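You operate a simulated robot arm through the tools that you are given. There is no shell and no other tool. Be economical: measure what you need, move in short steps, check, and stop when the job is done.

The job below is to be done with a simulated two-armed robot. You get a single attempt, and the scene is never put back.

Task
Strain the return oil into the round can through the funnel.
Fine: unscrew the white cap and lay it on the side table, stand the funnel in the neck, pour till the oil stands in the green ring, jug back; leave the funnel in to drain. Set down upright: strainer funnel, return jug with yellow grip.
Where things are to end (x, y in the base frame): white screw cap within 5 cm of [49, 16].

It is judged by the outcome, as a careful person would: the job done as asked, and still so three seconds after it is handed in. It fails if anything else is knocked over, pushed out of place, dropped, spilled or broken. Lids that push on must go on centred and level and be pressed home; caps that screw on are set level and turned clockwise until they are tight.

Robot
Two 7-joint arms with three-finger grippers on one trunk, on a base that drives. Base frame: it is fixed to the floor where the robot stands at the start and does not move with it; the origin is under the middle of the robot, x ahead of it, y to its left, z up; the surface under the hand at the start is at about z = 80. Units: cm, rad, N and s.
The left shoulder is at the start at [3, 12.4, 105.8], the right one opposite. With the tool pointing down near the work surface each hand reaches from about 10 to 78 cm from the robot's upright axis, wherever it stands, measured 20 degrees to its own side. Places, roughly: return jug with yellow grip (15x8x11 cm) [50, -30, 80]; round can with green grip (17x12x21 cm) [50, 0, 90]; white screw cap (6x6x3 cm) [50, 0, 100]. Payload 2.2 kg a hand.
The tool frame of a hand sits at the grasp point between the pads (the TCP): z along the fingers, y along the line on which they close. The tips reach 2.8 cm beyond it. The gripper opens to 10.2 cm. The gripper's body begins 7.1 cm behind the TCP.
Orientation is that of the tool frame in the base frame, as a unit quaternion [x, y, z, w]. With the fingers straight down and closing along the base's y, the tool's x points along the base's -x, its y along +y and its z along -z.

Tools
- The arms move only by the tool step_arm. It takes "left_moves", "right_moves" or both (then of equal length, played together; a hand with none holds still); each is a list of rows, each a list of 7 numbers: the finger opening in cm, from 0 to 10.2, then the shift along the tool's x, y, z in cm, then the turn, a rotation vector about the tool's x, y, z in rad. In form: [[hand, tx, ty, tz, ax, ay, az], ...]. A call has 1 to 8 rows; each row shifts and turns the commanded pose from where the row before left it, along the tool's axes as they then stand. Rows are played at 5 a second. More than 5 cm and 0.15 rad between two rows, or a gripper value outside its range, and nothing of the call is played. Where a pose cannot be reached the arm comes as near as it can. A force on the tool above 40 N (or 10 N above the force at the start of the call, whichever is more), or a blocked arm, ends the call early, and 0.2 s more pass. The fingers move at their own pace and stop on an object; they squeeze with about 36 N. The grip force told is the motor's: it shows also when the fingers shut on nothing. Time passes only in rows, and 0.2 s behind the last, so rows that do not move let the fingers close. The reply holds the time, the measured pose of the TCP, the force on the tool along the base axes, the opening and the grip force, in the units named above and with some noise, with the torque about the TCP (base axes, N m) and any sound that the robot's microphone picked up, and new pictures: "views" is both (left out), scene, wrist or none (wrist: the cameras of the hands that moved).
- Cameras (640 x 400 px; columns grow to the right, rows downward): "scene" is now at [5, -0.88, 177.4]; the picture's right is [-0.11, -0.99, 0.00], its down [-0.74, 0.08, -0.67] and it looks along [0.67, -0.07, -0.74] (base axes); focal length 274 px, centre (320, 200). "left" rides on the left gripper at [7.2, 3.8, -8.6] in its tool frame; the picture's right is [-0.46, 0.89, 0.00], its down [-0.60, -0.32, -0.73] and it looks along [-0.65, -0.34, 0.68] (tool axes); focal length 256 px, centre (320, 200). "right" rides on the right gripper at [6.9, 4.4, -8.6] in its tool frame; the picture's right is [-0.53, 0.85, 0.00], its down [-0.58, -0.36, -0.73] and it looks along [-0.62, -0.39, 0.68] (tool axes); focal length 256 px, centre (320, 200). There is no depth. A picture from a camera that has moved, and an enlarged one, comes with that camera's place and axes in the base frame and with its lens.
- slide_trunk(by): slides the trunk up (or, below 0, down) by that many cm; the arms and the scene camera ride with it, the base frame stays. It gives what a move gives, with no picture.
- base_move(legs): drives the robot by 1 to 6 legs, each [ahead, left, turn to the left] in cm, cm and rad, along the robot's own axes; the way and the turn of a leg run together, so that a leg with both is an arc; at most 150 cm and 3.142 rad a leg. The arms and the cameras ride along, it lands a little off, and it stops where it bumps. It gives what a move gives, and a new picture of the scene camera.
- aim_head(pan, tilt): turns the head with the scene camera to pan (to the left, within 2.496 rad either way) and tilt (down, from -0.506 to 1.204), counted from straight ahead of the robot. It gives what a move gives, and a new picture of the scene camera.
- close_up(camera, box): a new picture of the part [left, top, right, bottom] of that camera's present view, enlarged. It takes no simulated time.
- close_job(): hands the job in; it is judged then, once.

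Go step by step. Nothing tells you exact positions but the pictures and the camera data: compare them with the known pose of the tool, close in by small moves and look again before you grip or let go. The budget is 120 turns and 260 pictures, counting those below and the enlarged ones. Unless the task says otherwise, let go and move clear before handing in.

The tools are called as name(argument=value, ...) on one line, values as JSON. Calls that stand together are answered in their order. step_arm: Moves the arms, as the interface text tells. Its arguments: {"type":"object","properties":{"left_moves":{"type":"array"},"right_moves":{"type":"array"},"views":{"type":"string","enum":["both","scene","wrist","none"]}},"required":[]} The other tools are called the same way: slide_trunk (by) slides the trunk up or down; base_move (legs) drives the base; aim_head (pan, tilt) turns the head that bears the scene camera; close_up (camera, box) takes an enlarged picture of a part of a camera's view; close_job () hands the job in.

At the start:

```text
t: 0.0
left_eef_pos: [64.07, 16.53, 127.69]
left_tcp_rot: [0.0, 1.0, -0.001, 0.0]
left_force: [-0.6, 1.3, -0.3]
left_moment: [-0.02, -0.01, 0.0]
left_finger_gap: 10.2
left_grip_force: 0.1
right_eef_pos: [42.62, -24.89, 122.62]
right_tcp_rot: [0.0, 1.0, 0.0, 0.0]
right_force: [0.4, 0.7, -0.3]
right_moment: [-0.02, 0.0, 0.0]
right_finger_gap: 10.18
right_grip_force: 0.0
trunk travel left (down, up): [-30.0, 24.0]
robot x, y, heading: [0.14, -0.04, -0.002]
head pan, tilt: [-0.112, 0.834]
```

scene: 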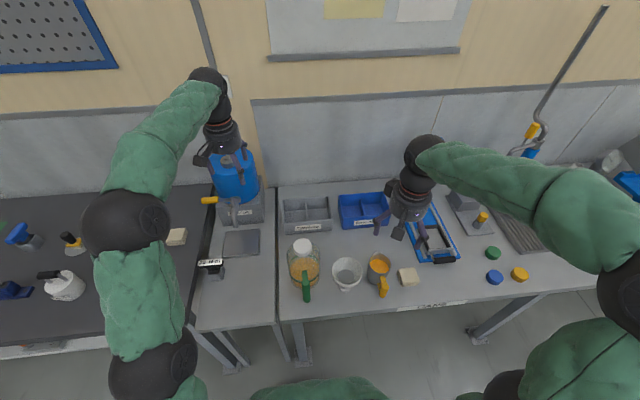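
right: 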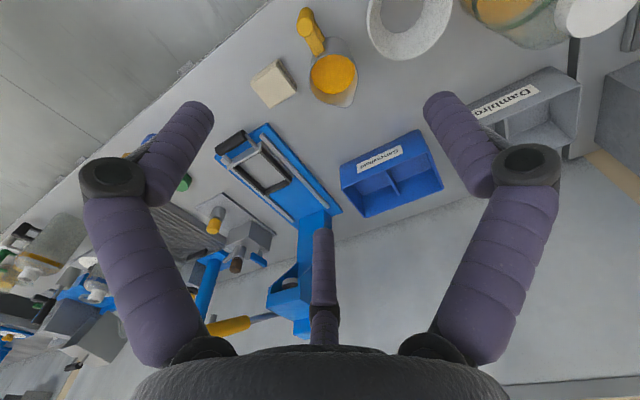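
left: 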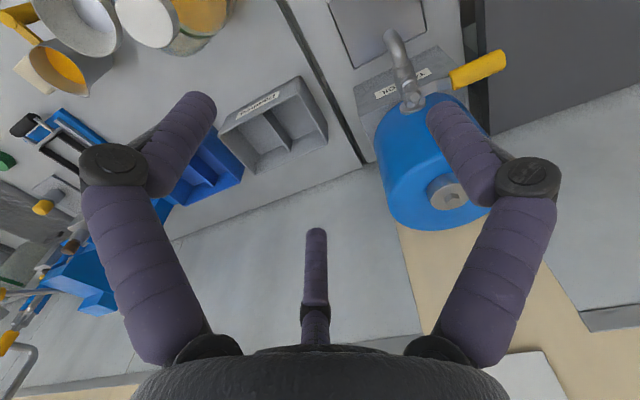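

I see the round can with white cap near the front edge of the bench, the white funnel to its right and the jug further right. I'll look closer first.

close_up(camera="scene", box=[260, 220, 440, 332])

close_up(camera="scene", box=[180, 180, 300, 300])

```text
3.56 times, centred on (350, 276) of scene
camera zoom: at [5.0, -0.88, 177.4], right [-0.11, -0.99, 0.0], down [-0.74, 0.08, -0.67], along [0.67, -0.07, -0.74], focal length 975 px, centre (213, -70)
```

zoom: 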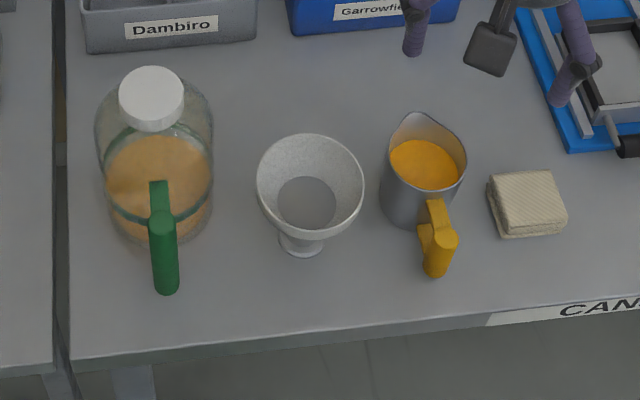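

```text
3.33 times, centred on (240, 240) of scene
camera zoom: at [5.0, -0.88, 177.4], right [-0.11, -0.99, 0.0], down [-0.74, 0.08, -0.67], along [0.67, -0.07, -0.74], focal length 914 px, centre (587, 67)
```

zoom: 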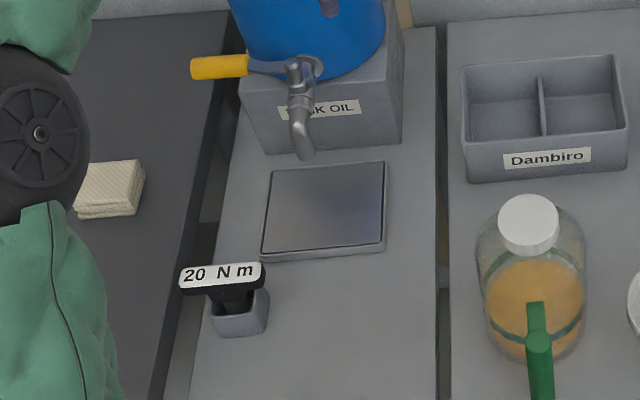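

The cap axis looks to be near (52.7, 0), top about z=102; the funnel is near (47, -14), and the jug near (50, -27) with its handle toward me. I'll bring the left hand over the cap and the right hand back to see the funnel and jug.

step_arm(left_moves=[[10.2, 2.26, -3.36, 2.1, 0, 0, 0], [10.2, 2.26, -3.36, 2.1, 0, 0, 0], [10.2, 2.26, -3.36, 2.1, 0, 0, 0], [10.2, 2.26, -3.36, 2.1, 0, 0, 0], [10.2, 2.26, -3.36, 2.1, 0, 0, 0], [10.2, 0, 0, 0, 0, 0, 0]], right_moves=[[10.2, 3.5, 0, 0, 0, 0, 0], [10.2, 3.5, 0, 0, 0, 0, 0], [10.2, 3.5, 0, 0, 0, 0, 0], [10.2, 3.5, 0, 0, 0, 0, 0], [10.2, 0, 0, 3, 0, 0, 0], [10.2, 0, 0, 3, 0, 0, 0]])

```text
t: 1.4
left_eef_pos: [52.69, -0.28, 117.27]
left_tcp_rot: [0.0, 1.0, 0.0, 0.0]
left_force: [0.1, 0.1, -0.6]
left_moment: [0.01, -0.02, 0.01]
left_finger_gap: 10.22
left_grip_force: 0.1
right_eef_pos: [28.66, -24.86, 116.64]
right_tcp_rot: [-0.001, 1.0, 0.0, 0.0]
right_force: [-0.7, -0.4, 0.1]
right_moment: [0.0, 0.01, 0.0]
right_finger_gap: 10.21
right_grip_force: 0.1
trunk travel left (down, up): [-30.0, 24.0]
robot x, y, heading: [0.2, 0.14, 0.005]
head pan, tilt: [-0.112, 0.834]
camera scene: at [4.96, -0.8, 177.4], right [-0.11, -0.99, 0.0], down [-0.74, 0.08, -0.67], along [0.67, -0.08, -0.74], focal length 274 px, centre (320, 200)
camera right: at [21.76, -20.55, 125.18], right [0.53, 0.85, 0.0], down [0.58, -0.36, 0.73], along [0.62, -0.39, -0.68], focal length 256 px, centre (320, 200)
camera left: at [45.64, 3.57, 125.79], right [0.46, 0.89, 0.0], down [0.6, -0.32, 0.73], along [0.65, -0.34, -0.68], focal length 256 px, centre (320, 200)
```

scene: 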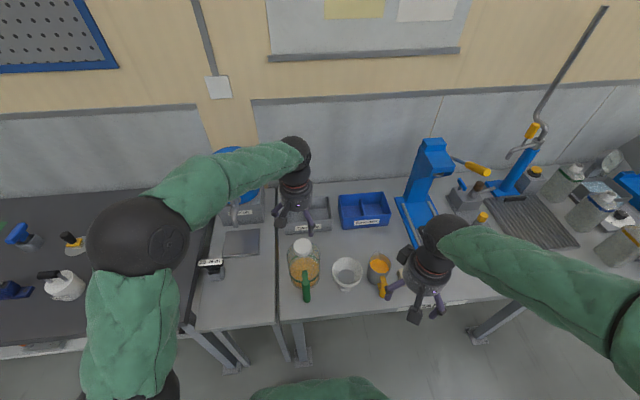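
right: 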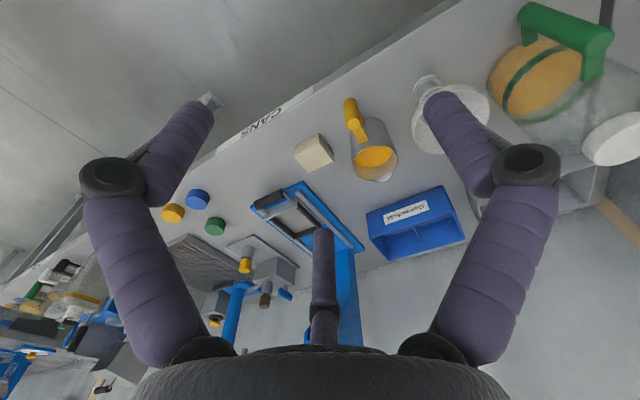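
left: 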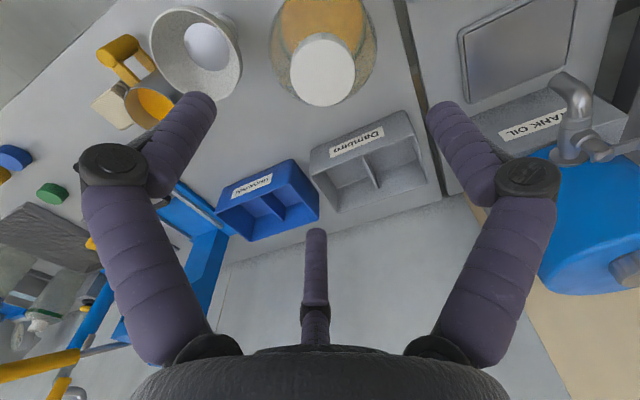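

close_up(camera="right", box=[320, 0, 640, 200])

close_up(camera="left", box=[80, 0, 400, 200])

close_up(camera="scene", box=[275, 230, 403, 310])

```text
2.00 times, centred on (480, 100) of right
camera zoom: at [21.76, -20.55, 125.18], right [0.53, 0.85, 0.0], down [0.58, -0.36, 0.73], along [0.62, -0.39, -0.68], focal length 512 px, centre (0, 400)
```

zoom: 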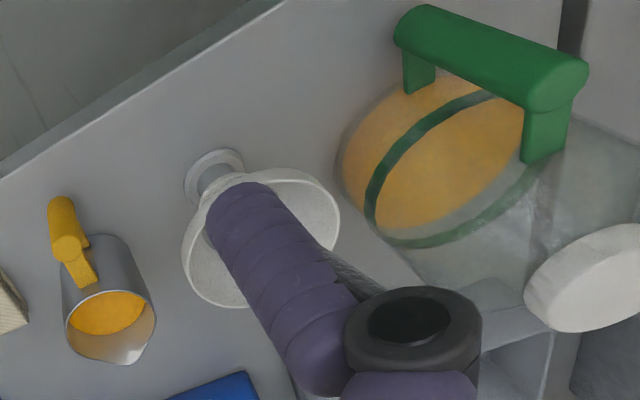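

```text
2.00 times, centred on (240, 100) of left
camera zoom: at [45.64, 3.57, 125.79], right [0.46, 0.89, 0.0], down [0.6, -0.32, 0.73], along [0.65, -0.34, -0.68], focal length 512 px, centre (480, 400)
```

zoom: 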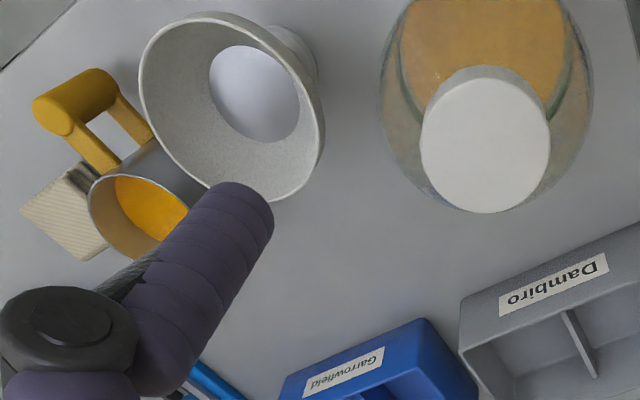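

```text
5.00 times, centred on (339, 270) of scene
camera zoom: at [4.96, -0.8, 177.4], right [-0.11, -0.99, 0.0], down [-0.74, 0.08, -0.67], along [0.67, -0.08, -0.74], focal length 1371 px, centre (225, -150)
```

zoom: 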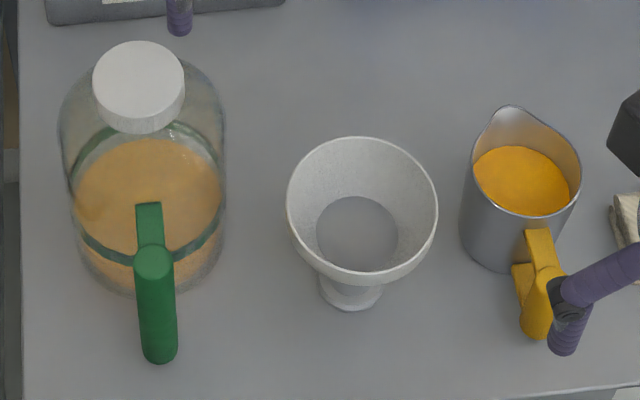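

The cap's white top is near (53.7, -0.2, 101.5), and the can has a vertical green D‑handle near (43.5, -1, 91). I'll hold that handle with the right hand (tilted 45°) while the left unscrews; first rotate and pre-position.

step_arm(left_moves=[[10.2, -0.2, 0, 2, 0, 0, 0], [10.2, -0.2, 0, 2, 0, 0, 0], [10.2, -0.2, 0, 2, 0, 0, 0], [10.2, -0.2, 0, 2, 0, 0, 0], [10.2, -0.2, 0.1, 2, 0, 0, 0], [10.2, 0, 0, 0, 0, 0, 0]], right_moves=[[10.2, 0, 0, 0, 0, -0.131, 0], [10.2, 0, 0, 0, 0, -0.131, 0], [10.2, 0, 0, 0, 0, -0.131, 0], [10.2, 0, 0, 0, 0, -0.131, 0], [10.2, 0, 0, 0, 0, -0.131, 0], [10.2, 0, 0, 0, 0, -0.131, 0]], views="wrist")

step_arm(right_moves=[[10.2, 1.09, 3.4, 2.93, 0, 0, 0], [10.2, 1.09, 3.4, 2.93, 0, 0, 0], [10.2, 1.09, 3.4, 2.93, 0, 0, 0], [10.2, 1.09, 3.4, 2.93, 0, 0, 0], [10.2, 1.09, 3.4, 2.93, 0, 0, 0], [10.2, 1.09, 3.4, 2.93, 0, 0, 0], [10.2, 1.09, 3.4, 2.93, 0, 0, 0], [10.2, 0, 0, 0, 0, 0, 0]])

```text
t: 2.8
left_eef_pos: [53.56, -0.01, 107.33]
left_tcp_rot: [0.0, 1.0, 0.0, -0.001]
left_force: [0.3, -0.4, 0.3]
left_moment: [-0.05, -0.05, -0.01]
left_finger_gap: 10.23
left_grip_force: 0.0
right_eef_pos: [28.57, -24.82, 116.5]
right_tcp_rot: [0.0, 0.923, 0.0, 0.384]
right_force: [-0.1, 0.2, -0.6]
right_moment: [-0.02, 0.0, 0.01]
right_finger_gap: 10.22
right_grip_force: 0.0
trunk travel left (down, up): [-30.0, 24.0]
robot x, y, heading: [-0.01, 0.23, -0.003]
head pan, tilt: [-0.112, 0.834]
camera right: at [17.64, -20.42, 117.77], right [0.38, 0.85, 0.38], down [-0.11, -0.36, 0.92], along [0.92, -0.39, -0.04], focal length 256 px, centre (320, 200)
camera left: at [46.49, 3.78, 115.84], right [0.46, 0.89, 0.0], down [0.6, -0.32, 0.73], along [0.65, -0.34, -0.68], focal length 256 px, centre (320, 200)
```

right: 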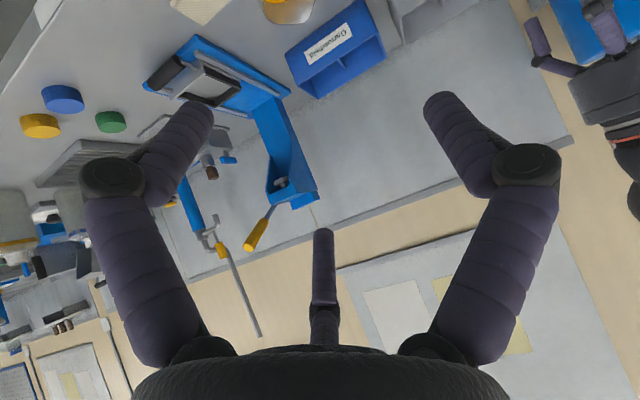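
left: 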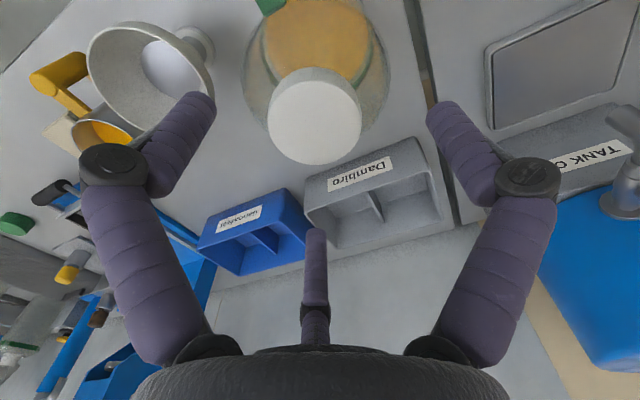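

```text
t: 4.6
left_eef_pos: [53.59, -0.17, 107.26]
left_tcp_rot: [0.001, 1.0, 0.0, 0.0]
left_force: [0.2, 0.4, -0.3]
left_moment: [0.02, 0.01, 0.02]
left_finger_gap: 10.2
left_grip_force: 0.0
right_eef_pos: [37.64, -1.0, 96.83]
right_tcp_rot: [0.0, 0.924, 0.001, 0.383]
right_force: [-0.6, -0.3, -0.6]
right_moment: [0.01, -0.06, 0.01]
right_finger_gap: 10.21
right_grip_force: 0.0
trunk travel left (down, up): [-30.0, 24.0]
robot x, y, heading: [0.21, -0.04, -0.001]
head pan, tilt: [-0.112, 0.834]
camera scene: at [4.94, -0.91, 177.4], right [-0.11, -0.99, 0.0], down [-0.74, 0.08, -0.67], along [0.67, -0.07, -0.74], focal length 274 px, centre (320, 200)
camera right: at [26.76, 3.33, 97.93], right [0.38, 0.84, 0.38], down [-0.11, -0.37, 0.92], along [0.92, -0.39, -0.04], focal length 256 px, centre (320, 200)
```

scene: 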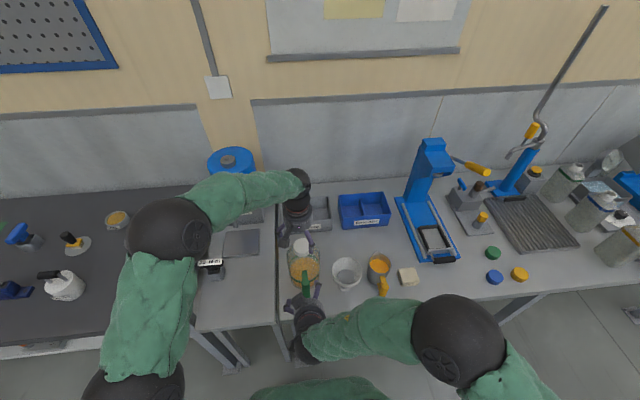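
right: 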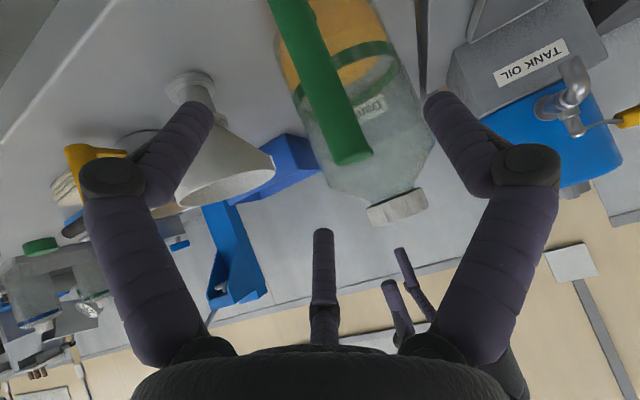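

The bar is centred between the right fingers; advance to it, and drop the left hand around the cap.

step_arm(right_moves=[[10.2, 0, 0.1, 2.7, 0, 0, 0], [10.2, 0, 0.1, 2.7, 0, 0, 0], [10.2, 0, 0, 2.4, 0, 0, 0], [10.2, 0, 0, 0, 0, 0, 0]], left_moves=[[10.2, 0, 0, 2.2, 0, 0, 0], [10.2, 0, 0, 2.2, 0, 0, 0], [10.2, 0, 0, 2.2, 0, 0, 0], [10.2, 0, 0, 0, 0, 0, 0]])

```text
t: 5.6
left_eef_pos: [53.75, -0.16, 100.69]
left_tcp_rot: [0.0, 1.0, 0.0, 0.001]
left_force: [-0.6, 0.0, -0.4]
left_moment: [0.01, -0.02, 0.01]
left_finger_gap: 10.22
left_grip_force: 0.1
right_eef_pos: [43.21, -0.8, 91.18]
right_tcp_rot: [0.001, 0.923, -0.001, 0.384]
right_force: [-0.3, -0.7, -0.8]
right_moment: [-0.01, -0.01, -0.01]
right_finger_gap: 10.2
right_grip_force: 0.0
trunk travel left (down, up): [-30.0, 24.0]
robot x, y, heading: [-0.0, -0.13, -0.003]
head pan, tilt: [-0.112, 0.834]
camera scene: at [4.86, -0.9, 177.4], right [-0.11, -0.99, 0.0], down [-0.74, 0.08, -0.67], along [0.67, -0.07, -0.74], focal length 274 px, centre (320, 200)
camera right: at [32.32, 3.54, 92.35], right [0.38, 0.85, 0.38], down [-0.11, -0.37, 0.92], along [0.92, -0.39, -0.04], focal length 256 px, centre (320, 200)
camera left: at [46.58, 3.61, 109.24], right [0.46, 0.89, 0.0], down [0.6, -0.32, 0.73], along [0.65, -0.34, -0.68], focal length 256 px, centre (320, 200)
```

scene: 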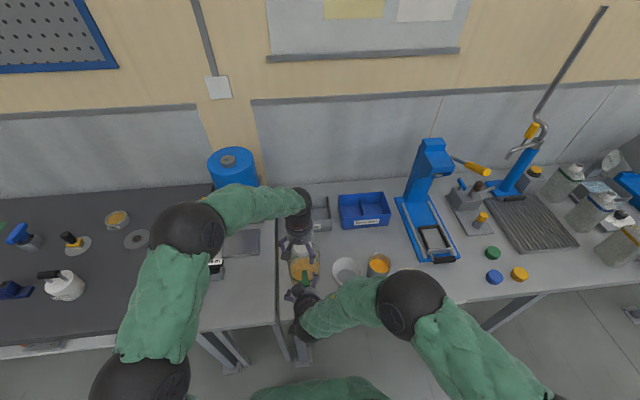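
right: 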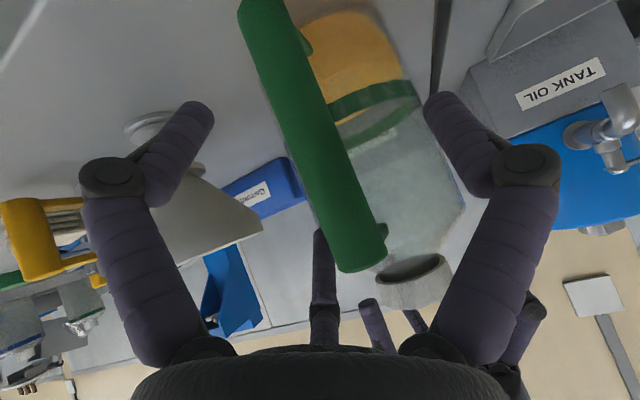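
left: 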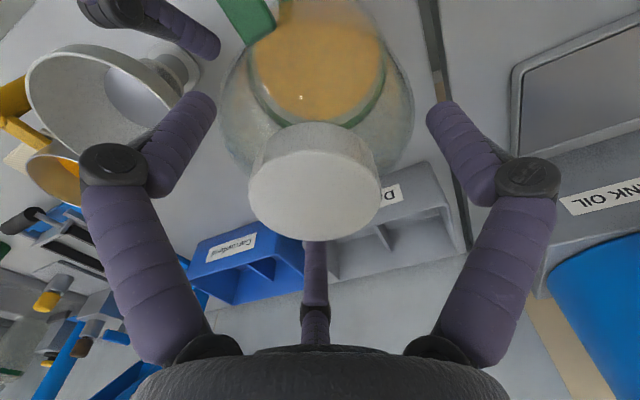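

step_arm(right_moves=[[10.2, 0, 0.5, 0, 0, 0, 0], [5, 0, 0, 0, 0, 0, 0], [2, 0, 0, 0, 0, 0, 0], [0, 0, 0, 0, 0, 0, 0], [0, 0, 0, 0, 0, 0, 0]])

```text
t: 6.8
left_eef_pos: [53.75, -0.09, 100.62]
left_tcp_rot: [0.0, 1.0, 0.0, 0.0]
left_force: [0.8, -0.4, 0.7]
left_moment: [0.0, 0.01, 0.0]
left_finger_gap: 10.19
left_grip_force: 0.0
right_eef_pos: [43.38, -0.33, 91.18]
right_tcp_rot: [0.0, 0.924, 0.001, 0.383]
right_force: [-0.3, -0.3, 0.9]
right_moment: [0.1, 0.03, -0.1]
right_finger_gap: 3.65
right_grip_force: 36.0
trunk travel left (down, up): [-30.0, 24.0]
robot x, y, heading: [-0.09, 0.16, -0.001]
head pan, tilt: [-0.112, 0.834]
camera scene: at [5.0, -0.89, 177.4], right [-0.11, -0.99, 0.0], down [-0.74, 0.08, -0.67], along [0.67, -0.07, -0.74], focal length 274 px, centre (320, 200)
camera right: at [32.38, 4.03, 92.34], right [0.38, 0.85, 0.38], down [-0.11, -0.37, 0.92], along [0.92, -0.39, -0.04], focal length 256 px, centre (320, 200)
```

scene: 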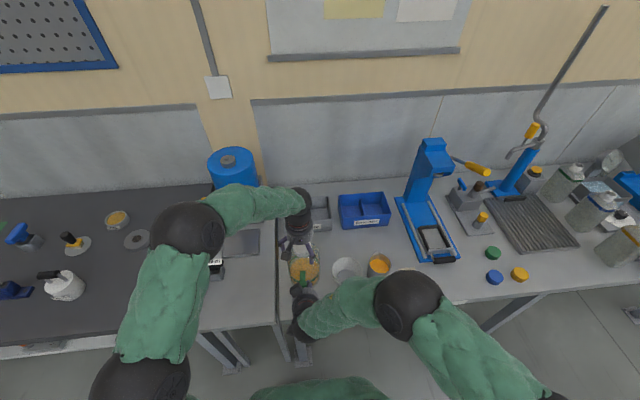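
right: 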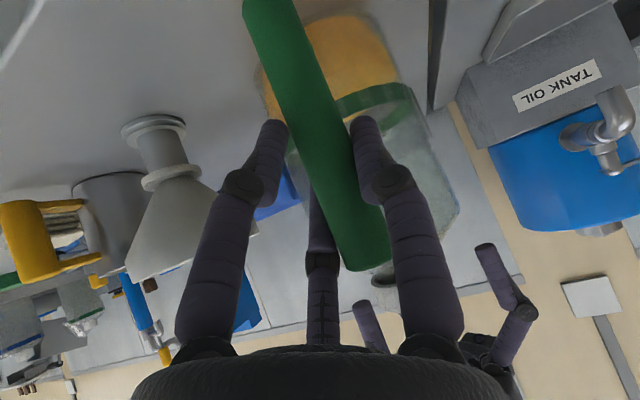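

Handle held (gap 3.65). Now grip the cap and start turning counter-clockwise.

step_arm(left_moves=[[6, 0, 0, 0, 0, 0, 0], [0, 0, 0, 0, 0, 0, 0], [0, 0, 0, 0, 0, 0, 0], [0, 0, 0, 0, 0, 0, 0], [0, 0, 0, 0, 0, 0, -0.1], [0, 0, 0, 0, 0, 0, -0.1]], views="wrist")

```text
t: 7.8
left_eef_pos: [53.88, -0.41, 101.01]
left_tcp_rot: [-0.003, 1.0, -0.002, 0.002]
left_force: [-3.7, -2.7, 10.7]
left_moment: [0.11, 1.11, 0.64]
left_finger_gap: 6.07
left_grip_force: 36.5
right_eef_pos: [43.31, -0.36, 91.16]
right_tcp_rot: [0.001, 0.924, 0.0, 0.383]
right_force: [1.3, 1.1, 0.9]
right_moment: [-0.02, -0.25, -0.35]
right_finger_gap: 3.65
right_grip_force: 36.0
trunk travel left (down, up): [-30.0, 24.0]
robot x, y, heading: [0.17, -0.47, -0.003]
head pan, tilt: [-0.112, 0.834]
stopped in row 4 (left hand): the force on the tool passed its limit at 41 N (the readings are from after the stop); the commanded pose is now the measured one
camera left: at [46.68, 3.44, 109.53], right [0.46, 0.89, 0.0], down [0.6, -0.31, 0.73], along [0.65, -0.34, -0.68], focal length 256 px, centre (320, 200)
```

left: 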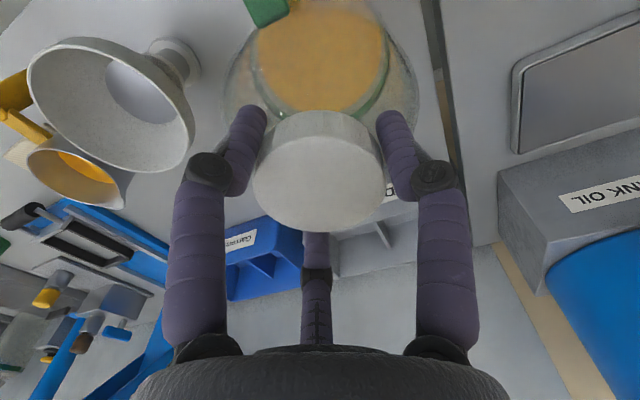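

step_arm(left_moves=[[0, 0, 0, 0, 0, 0, -0.1], [0, 0, 0, 0, 0, 0, -0.15], [0, 0, 0, -0.02, 0, 0, -0.15], [0, 0, 0, -0.02, 0, 0, -0.15], [0, 0, 0, -0.02, 0, 0, -0.15]], views="wrist")

```text
t: 8.6
left_eef_pos: [54.03, -0.38, 101.25]
left_tcp_rot: [-0.196, 0.981, -0.004, 0.003]
left_force: [-2.2, -1.7, 7.9]
left_moment: [-0.18, 0.46, 0.01]
left_finger_gap: 5.7
left_grip_force: 35.7
right_eef_pos: [43.34, -0.4, 91.28]
right_tcp_rot: [0.002, 0.924, 0.0, 0.383]
right_force: [-1.3, -1.8, 0.6]
right_moment: [0.23, -0.41, -0.1]
right_finger_gap: 3.6
right_grip_force: 36.2
trunk travel left (down, up): [-30.0, 24.0]
robot x, y, heading: [0.04, -0.45, 0.001]
head pan, tilt: [-0.112, 0.834]
stopped in row 4 (left hand): the force on the tool passed its limit at 48 N (the readings are from after the stop); the commanded pose is now the measured one
camera left: at [45.87, 0.33, 109.73], right [0.09, 1.0, 0.0], down [0.67, -0.06, 0.74], along [0.73, -0.07, -0.68], focal length 256 px, centre (320, 200)
```

left: 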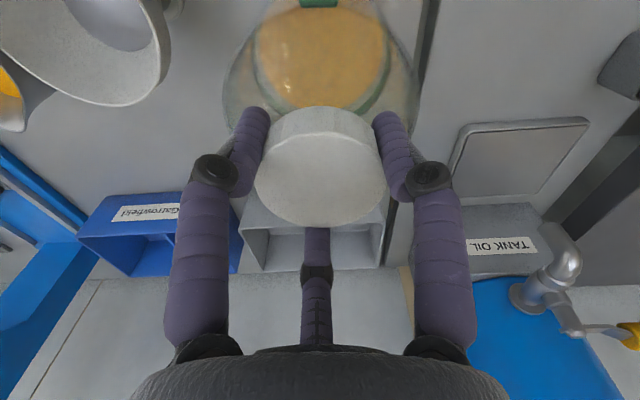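

The fingertips seem to ride on the can's shoulder; I'll reopen slightly, lift 0.8 cm, regrip and turn again.

step_arm(left_moves=[[7.5, 0, 0, 0, 0, 0, 0], [7.5, 0.3, 0.2, -0.5, 0, 0, 0.15], [7.5, 0, 0, 0, 0, 0, 0.15], [7.5, 0, 0, 0, 0, 0, 0.1], [7.5, 0, 0, 0, 0, 0, 0]], views="wrist")

close_up(camera="scene", box=[260, 220, 360, 320])

```text
t: 9.8
left_eef_pos: [53.74, -0.42, 101.66]
left_tcp_rot: [0.003, 1.0, -0.002, 0.003]
left_force: [-0.4, 0.4, 0.1]
left_moment: [0.02, -0.03, 0.03]
left_finger_gap: 7.5
left_grip_force: 0.0
right_eef_pos: [43.39, -0.36, 91.22]
right_tcp_rot: [0.0, 0.924, 0.001, 0.383]
right_force: [-2.2, -1.9, 5.2]
right_moment: [0.09, -0.2, -0.19]
right_finger_gap: 3.63
right_grip_force: 35.8
trunk travel left (down, up): [-30.0, 24.0]
robot x, y, heading: [0.07, 0.09, -0.007]
head pan, tilt: [-0.112, 0.834]
camera left: at [46.48, 3.54, 110.17], right [0.47, 0.88, 0.0], down [0.6, -0.32, 0.74], along [0.65, -0.35, -0.68], focal length 256 px, centre (320, 200)
```

left: 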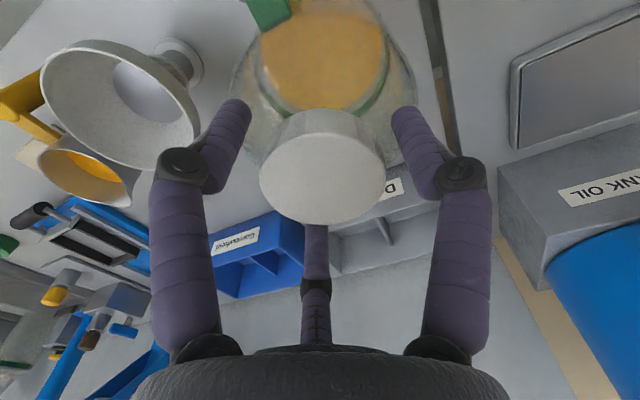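

```text
4.00 times, centred on (310, 270) of scene
camera zoom: at [4.95, -0.92, 177.4], right [-0.11, -0.99, 0.0], down [-0.74, 0.08, -0.67], along [0.67, -0.07, -0.74], focal length 1097 px, centre (360, -80)
```

zoom: 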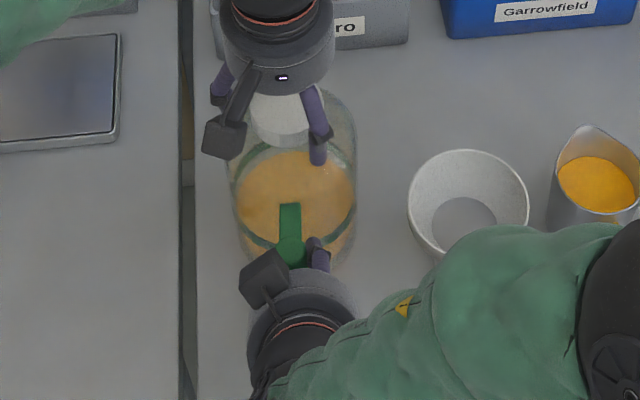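

step_arm(left_moves=[[5, 0, 0.1, 0, 0, 0, 0], [0, 0, 0, 0, 0, 0, 0], [0, 0, 0, 0, 0, 0, 0], [0, 0, 0, 0, 0, 0, 0]], views="none")

step_arm(left_moves=[[0, 0, 0, 0, 0, 0, -0.1], [0, 0, 0, -0.02, 0, 0, -0.15], [0, 0, 0, -0.02, 0, 0, -0.15], [0, 0, 0, -0.02, 0, 0, -0.15], [0, 0, 0, -0.02, 0, 0, -0.15], [0, 0, 0, -0.02, 0, 0, -0.15], [0, 0, 0, -0.02, 0, 0, -0.15], [0, 0, 0, -0.02, 0, 0, -0.15]], views="wrist")

```text
t: 10.8
left_eef_pos: [53.8, -0.3, 101.87]
left_tcp_rot: [0.002, 1.0, -0.003, 0.006]
left_force: [19.2, -6.9, 4.0]
left_moment: [-0.11, -0.97, -0.01]
left_finger_gap: 5.68
left_grip_force: 35.8
right_eef_pos: [43.3, -0.45, 91.2]
right_tcp_rot: [-0.001, 0.924, 0.001, 0.383]
right_force: [-15.3, 4.4, 11.5]
right_moment: [-0.45, -1.76, 0.45]
right_finger_gap: 3.62
right_grip_force: 35.9
trunk travel left (down, up): [-30.0, 24.0]
robot x, y, heading: [-0.25, -0.19, 0.0]
head pan, tilt: [-0.112, 0.834]
```

```text
t: 12.6
left_eef_pos: [53.64, -0.34, 101.86]
left_tcp_rot: [-0.543, 0.839, -0.005, 0.003]
left_force: [16.9, -3.4, 15.1]
left_moment: [0.09, -0.72, -0.05]
left_finger_gap: 5.67
left_grip_force: 36.4
right_eef_pos: [43.18, -0.51, 91.17]
right_tcp_rot: [0.0, 0.924, 0.001, 0.383]
right_force: [-14.1, 3.1, 2.2]
right_moment: [-0.41, -0.55, 0.28]
right_finger_gap: 3.6
right_grip_force: 36.0
trunk travel left (down, up): [-30.0, 24.0]
robot x, y, heading: [0.13, -0.05, -0.002]
head pan, tilt: [-0.112, 0.834]
camera left: at [47.3, -5.25, 110.44], right [-0.62, 0.79, -0.01], down [0.53, 0.43, 0.73], along [0.58, 0.45, -0.68], focal length 256 px, centre (320, 200)
```

left: 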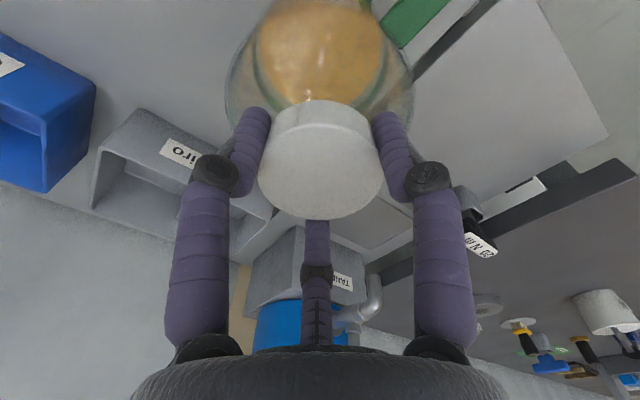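

The turn went freely. Regrip: open, rotate back past neutral, and go again.

step_arm(left_moves=[[7.5, 0, 0, 0, 0, 0, 0], [7.5, 0, 0, 0, 0, 0, 0.15], [7.5, 0, 0, 0, 0, 0, 0.15], [7.5, 0, 0, 0, 0, 0, 0.15], [7.5, 0, 0, 0, 0, 0, 0.15], [7.5, 0, 0, 0, 0, 0, 0.15], [7.5, 0, 0, 0, 0, 0, 0.15], [7.5, 0, 0, 0, 0, 0, 0.15]], views="none")

step_arm(left_moves=[[7.5, 0, 0, 0, 0, 0, 0.15], [7.5, 0, 0, 0, 0, 0, 0.15], [7.5, 0, 0, 0, 0, 0, 0.15], [7.5, 0, 0, 0, 0, 0, 0.15], [7.5, 0, 0, 0, 0, 0, 0.15], [7.5, 0, 0, 0, 0, 0, 0.15], [7.5, 0, 0, 0, 0, 0, 0.15], [7.5, 0, 0, 0, 0, 0, 0]], views="wrist")

```text
t: 14.4
left_eef_pos: [53.61, -0.28, 101.84]
left_tcp_rot: [-0.046, 0.999, -0.003, 0.004]
left_force: [1.0, 0.4, -0.8]
left_moment: [-0.02, -0.03, 0.01]
left_finger_gap: 7.49
left_grip_force: 0.1
right_eef_pos: [43.32, -0.44, 91.15]
right_tcp_rot: [0.001, 0.924, 0.0, 0.382]
right_force: [0.4, 0.0, 0.1]
right_moment: [-0.01, 0.52, 0.0]
right_finger_gap: 3.59
right_grip_force: 35.9
trunk travel left (down, up): [-30.0, 24.0]
robot x, y, heading: [-0.27, 0.03, -0.003]
head pan, tilt: [-0.112, 0.834]
```

```text
t: 16.2
left_eef_pos: [53.66, -0.27, 101.78]
left_tcp_rot: [0.46, 0.888, 0.0, 0.004]
left_force: [-0.3, 0.4, 0.5]
left_moment: [-0.01, -0.01, 0.06]
left_finger_gap: 7.51
left_grip_force: 0.1
right_eef_pos: [43.45, -0.3, 91.21]
right_tcp_rot: [0.001, 0.924, 0.001, 0.383]
right_force: [0.3, 0.7, -0.3]
right_moment: [-0.03, 0.36, -0.05]
right_finger_gap: 3.62
right_grip_force: 35.7
trunk travel left (down, up): [-30.0, 24.0]
robot x, y, heading: [-0.32, 0.16, -0.001]
head pan, tilt: [-0.112, 0.834]
camera left: at [52.64, 7.88, 110.28], right [0.99, 0.13, 0.01], down [0.08, -0.67, 0.73], along [0.1, -0.73, -0.68], focal length 256 px, centre (320, 200)
```

left: 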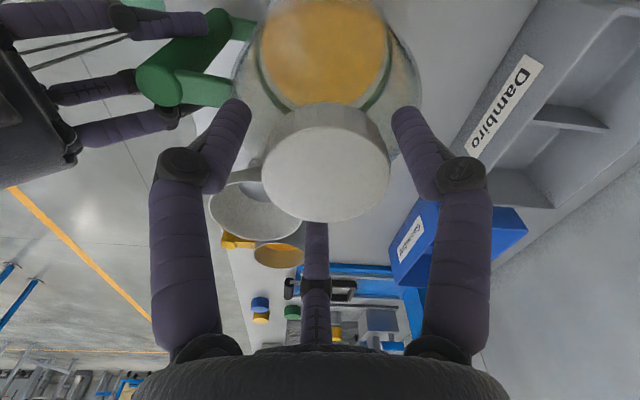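

step_arm(left_moves=[[7.5, 0, 0.25, 0, 0, 0, 0], [0, 0, 0, 0, 0, 0, 0], [0, 0, 0, 0, 0, 0, 0], [0, 0, 0, 0, 0, 0, -0.1], [0, 0, 0, -0.03, 0, 0, -0.15], [0, 0, 0, -0.03, 0, 0, -0.15], [0, 0, 0, -0.03, 0, 0, -0.15], [0, 0, 0, -0.03, 0, 0, -0.15]], views="none")

step_arm(left_moves=[[0, 0, 0, -0.03, 0, 0, -0.15], [0, 0, 0, -0.03, 0, 0, -0.15], [0, 0, 0, -0.03, 0, 0, -0.15], [0, 0, 0, -0.03, 0, 0, -0.15], [0, 0, 0, -0.03, 0, 0, -0.15], [0, 0, 0, -0.03, 0, 0, -0.15], [0, 0, 0, -0.03, 0, 0, -0.15], [0, 0, 0, -0.03, 0, 0, -0.15]], views="wrist")

```text
t: 18.0
left_eef_pos: [53.92, -0.0, 101.92]
left_tcp_rot: [0.126, 0.992, -0.003, 0.004]
left_force: [8.3, -3.5, -4.4]
left_moment: [-0.15, -0.59, 0.03]
left_finger_gap: 5.65
left_grip_force: 36.2
right_eef_pos: [43.32, -0.4, 91.24]
right_tcp_rot: [0.001, 0.924, 0.001, 0.383]
right_force: [-9.5, 4.9, 3.0]
right_moment: [-0.18, -0.46, 0.5]
right_finger_gap: 3.59
right_grip_force: 35.8
trunk travel left (down, up): [-30.0, 24.0]
robot x, y, heading: [-0.11, 0.04, -0.0]
head pan, tilt: [-0.112, 0.834]
```

```text
t: 19.8
left_eef_pos: [53.79, -0.17, 102.11]
left_tcp_rot: [-0.456, 0.89, -0.003, 0.002]
left_force: [9.1, -0.9, -10.4]
left_moment: [-0.14, -0.66, 0.01]
left_finger_gap: 5.64
left_grip_force: 35.9
right_eef_pos: [43.4, -0.46, 91.13]
right_tcp_rot: [0.001, 0.924, 0.001, 0.383]
right_force: [-9.1, 0.4, 4.5]
right_moment: [0.13, -0.94, 0.03]
right_finger_gap: 3.62
right_grip_force: 36.1
trunk travel left (down, up): [-30.0, 24.0]
robot x, y, heading: [-0.06, -0.18, -0.001]
head pan, tilt: [-0.112, 0.834]
camera left: at [46.63, -3.72, 110.63], right [-0.45, 0.89, -0.01], down [0.61, 0.31, 0.73], along [0.66, 0.32, -0.68], focal length 256 px, centre (320, 200)
```

left: 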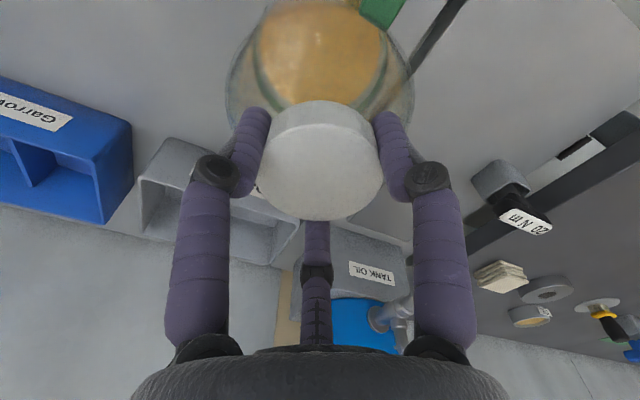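

step_arm(left_moves=[[0, 0, 0, 0, 0, 0, -0.15], [0, 0, 0, 0, 0, 0, -0.15], [0, 0, 0, 0, 0, 0, -0.15], [0, 0, 0, 0, 0, 0, -0.15], [0, 0, 0, 0, 0, 0, -0.15], [0, 0, 0, 0, 0, 0, -0.15], [0, 0, 0, 0, 0, 0, -0.15], [0, 0, 0, 0, 0, 0, -0.15]], views="none")

step_arm(left_moves=[[7.5, 0, 0, 0, 0, 0, 0], [7.5, 0, 0, 0, 0, 0, 0.15], [7.5, 0, 0, 0, 0, 0, 0.15], [7.5, 0, 0, 0, 0, 0, 0.15], [7.5, 0, 0, 0, 0, 0, 0.15], [7.5, 0, 0, 0, 0, 0, 0.15], [7.5, 0, 0, 0, 0, 0, 0.15], [7.5, 0, 0, 0, 0, 0, 0.15]], views="wrist")

```text
t: 21.6
left_eef_pos: [53.8, -0.13, 102.09]
left_tcp_rot: [0.879, -0.477, 0.004, 0.0]
left_force: [-0.7, 0.2, -1.6]
left_moment: [-0.29, -0.18, 0.01]
left_finger_gap: 5.65
left_grip_force: 35.9
right_eef_pos: [43.23, -0.37, 91.16]
right_tcp_rot: [0.001, 0.924, 0.001, 0.382]
right_force: [1.8, -0.2, 0.3]
right_moment: [0.28, 0.72, -0.01]
right_finger_gap: 3.62
right_grip_force: 36.1
trunk travel left (down, up): [-30.0, 24.0]
robot x, y, heading: [-0.07, -0.16, -0.0]
head pan, tilt: [-0.112, 0.834]
```

```text
t: 23.4
left_eef_pos: [53.84, -0.2, 102.16]
left_tcp_rot: [-0.519, 0.855, -0.004, 0.002]
left_force: [-0.8, -0.6, 0.3]
left_moment: [0.0, -0.01, -0.02]
left_finger_gap: 7.52
left_grip_force: 0.1
right_eef_pos: [43.36, -0.49, 91.18]
right_tcp_rot: [0.0, 0.924, 0.001, 0.383]
right_force: [0.4, 0.4, 1.4]
right_moment: [0.02, 0.46, 0.06]
right_finger_gap: 3.6
right_grip_force: 35.7
trunk travel left (down, up): [-30.0, 24.0]
robot x, y, heading: [-0.14, 0.14, 0.002]
head pan, tilt: [-0.112, 0.834]
camera left: at [47.23, -4.71, 110.7], right [-0.57, 0.82, -0.01], down [0.55, 0.39, 0.73], along [0.6, 0.41, -0.68], focal length 256 px, centre (320, 200)
```

left: 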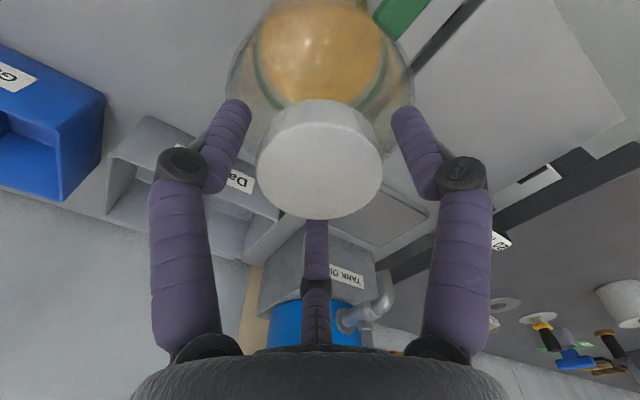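

step_arm(left_moves=[[7.5, 0, 0, 0, 0, 0, 0.15], [7.5, 0, 0, 0, 0, 0, 0.15], [7.5, 0, 0, 0, 0, 0, 0.15], [7.5, 0, 0, 0, 0, 0, 0.15], [7.5, 0, 0, 0, 0, 0, 0.15], [7.5, 0, 0, 0, 0, 0, 0.15], [7.5, 0, 0, 0, 0, 0, 0.15], [7.5, 0, 0, 0, 0, 0, 0.15]], views="none")

step_arm(left_moves=[[7.5, 0, 0, 0, 0, 0, 0.15], [7.5, 0, 0, 0, 0, 0, 0.15], [7.5, 0, 0, 0, 0, 0, 0.15], [7.5, 0, 0, 0, 0, 0, 0.15], [7.5, 0, 0, 0, 0, 0, 0.15], [7.5, 0, 0, 0, 0, 0, 0.15], [7.5, 0, 0, 0, 0, 0, 0.15], [7.5, 0, 0, 0, 0, 0, 0.15]], views="none")

step_arm(left_moves=[[7.5, 0, 0.0, 0, 0, 0, 0], [0, 0, 0, 0, 0, 0, 0], [0, 0, 0, 0, 0, 0, 0], [0, 0, 0, 0, 0, 0, -0.1], [0, 0, 0, -0.03, 0, 0, -0.15], [0, 0, 0, -0.03, 0, 0, -0.15], [0, 0, 0, -0.03, 0, 0, -0.15], [0, 0, 0, -0.03, 0, 0, -0.15]], views="none")

step_arm(left_moves=[[0, 0, 0, -0.03, 0, 0, -0.15], [0, 0, 0, -0.03, 0, 0, -0.15], [0, 0, 0, -0.03, 0, 0, -0.15], [0, 0, 0, -0.03, 0, 0, -0.15], [0, 0, 0, -0.03, 0, 0, -0.15], [0, 0, 0, -0.03, 0, 0, -0.15], [0, 0, 0, -0.03, 0, 0, -0.15], [0, 0, 0, -0.03, 0, 0, -0.15]], views="none")

step_arm(left_moves=[[0, 0, 0, -0.02, 0, 0, -0.15], [0, 0, 0, -0.02, 0, 0, -0.15], [0, 0, 0, -0.02, 0, 0, -0.15], [0, 0, 0, -0.02, 0, 0, -0.15], [0, 0, 0, -0.02, 0, 0, -0.15], [0, 0, 0, -0.02, 0, 0, -0.15], [0, 0, 0, -0.02, 0, 0, -0.15], [0, 0, 0, -0.02, 0, 0, -0.15]], views="both")

```text
t: 25.2
left_eef_pos: [53.85, -0.23, 102.3]
left_tcp_rot: [0.053, 0.999, -0.002, 0.003]
left_force: [0.5, -0.3, 0.1]
left_moment: [-0.01, 0.02, -0.02]
left_finger_gap: 7.52
left_grip_force: 0.1
right_eef_pos: [43.27, -0.5, 91.23]
right_tcp_rot: [0.0, 0.924, 0.001, 0.383]
right_force: [-0.1, 0.9, 0.8]
right_moment: [0.04, 0.39, 0.05]
right_finger_gap: 3.61
right_grip_force: 35.8
trunk travel left (down, up): [-30.0, 24.0]
robot x, y, heading: [0.0, -0.3, -0.002]
head pan, tilt: [-0.112, 0.834]
```

```text
t: 27.0
left_eef_pos: [53.96, -0.11, 102.2]
left_tcp_rot: [0.608, 0.794, 0.0, 0.005]
left_force: [0.5, 0.6, 0.5]
left_moment: [0.01, 0.01, 0.01]
left_finger_gap: 7.48
left_grip_force: 0.0
right_eef_pos: [43.45, -0.39, 91.21]
right_tcp_rot: [0.002, 0.924, -0.001, 0.383]
right_force: [1.0, 0.3, -0.1]
right_moment: [0.01, 0.27, -0.02]
right_finger_gap: 3.62
right_grip_force: 36.5
trunk travel left (down, up): [-30.0, 24.0]
robot x, y, heading: [0.13, 0.01, -0.001]
head pan, tilt: [-0.112, 0.834]
```

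```text
t: 28.3
left_eef_pos: [53.9, 0.32, 102.14]
left_tcp_rot: [0.495, 0.869, 0.004, 0.002]
left_force: [-4.5, 6.0, 4.7]
left_moment: [-0.9, 0.1, -1.51]
left_finger_gap: 5.95
left_grip_force: 36.0
right_eef_pos: [43.34, -0.77, 91.21]
right_tcp_rot: [0.007, 0.924, -0.002, 0.382]
right_force: [-0.3, -7.8, 5.1]
right_moment: [0.94, 0.71, 0.59]
right_finger_gap: 3.71
right_grip_force: 35.4
trunk travel left (down, up): [-30.0, 24.0]
robot x, y, heading: [-0.32, -0.36, -0.002]
head pan, tilt: [-0.112, 0.834]
stopped in row 6 (right hand): the force on the tool passed its limit at 45 N (the readings are from after the stop); the commanded pose is now the measured one
```

```text
t: 28.8
left_eef_pos: [53.72, 0.77, 102.24]
left_tcp_rot: [0.439, 0.898, 0.008, -0.003]
left_force: [-4.2, 5.6, 4.5]
left_moment: [-0.68, 0.23, -1.18]
left_finger_gap: 6.07
left_grip_force: 36.1
right_eef_pos: [43.38, -1.11, 91.18]
right_tcp_rot: [0.014, 0.923, -0.005, 0.384]
right_force: [-0.7, -7.1, 3.7]
right_moment: [0.67, 0.4, 0.36]
right_finger_gap: 3.76
right_grip_force: 36.0
trunk travel left (down, up): [-30.0, 24.0]
robot x, y, heading: [-0.16, -0.06, -0.005]
head pan, tilt: [-0.112, 0.834]
stopped in row 2 (right hand): the force on the tool passed its limit at 46 N (the readings are from after the stop); the commanded pose is now the measured one
```

```text
t: 30.5
left_eef_pos: [53.58, 1.16, 102.18]
left_tcp_rot: [-0.078, 0.997, 0.013, -0.002]
left_force: [-4.6, 6.1, 3.6]
left_moment: [-0.82, -0.14, -1.44]
left_finger_gap: 5.88
left_grip_force: 36.1
right_eef_pos: [43.48, -1.53, 91.25]
right_tcp_rot: [0.023, 0.923, -0.009, 0.384]
right_force: [1.5, -7.8, 2.8]
right_moment: [0.88, 0.48, 0.47]
right_finger_gap: 3.78
right_grip_force: 36.3
trunk travel left (down, up): [-30.0, 24.0]
robot x, y, heading: [-0.07, 0.06, -0.005]
head pan, tilt: [-0.112, 0.834]
stopped in row 8 (right hand): the force on the tool passed its limit at 48 N (the readings are from after the stop); the commanded pose is now the measured one
camera scene: at [4.9, -0.89, 177.4], right [-0.11, -0.99, 0.0], down [-0.74, 0.08, -0.67], along [0.67, -0.08, -0.74], focal length 274 px, centre (320, 200)
camera left: at [45.91, 3.56, 110.86], right [0.32, 0.95, 0.02], down [0.65, -0.24, 0.72], along [0.69, -0.22, -0.69], focal length 256 px, centre (320, 200)
```

scene: 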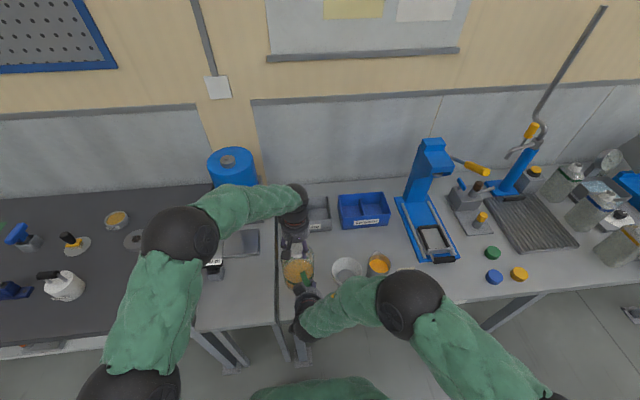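
left: 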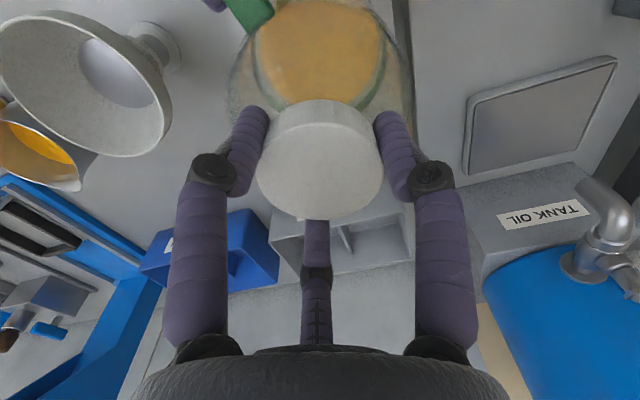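

The last grip met resistance, so I stop and look closely at the cap before going on.

close_up(camera="left", box=[200, 80, 440, 230])

close_up(camera="right", box=[200, 150, 520, 350])

```text
2.67 times, centred on (320, 155) of left
camera zoom: at [45.91, 3.56, 110.86], right [0.32, 0.95, 0.02], down [0.65, -0.24, 0.72], along [0.69, -0.22, -0.69], focal length 683 px, centre (320, 320)
```

zoom: 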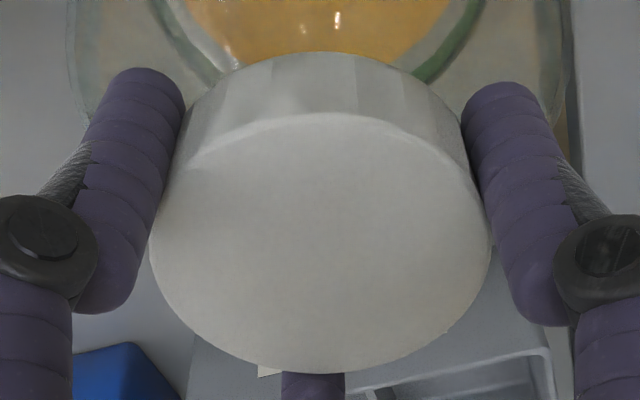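

```text
2.00 times, centred on (360, 250) of right
camera zoom: at [32.72, 3.34, 92.26], right [0.42, 0.83, 0.38], down [-0.13, -0.36, 0.92], along [0.9, -0.43, -0.04], focal length 512 px, centre (240, 100)
```

zoom: 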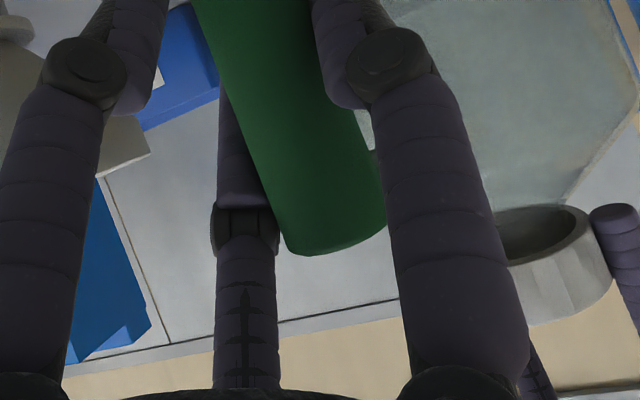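

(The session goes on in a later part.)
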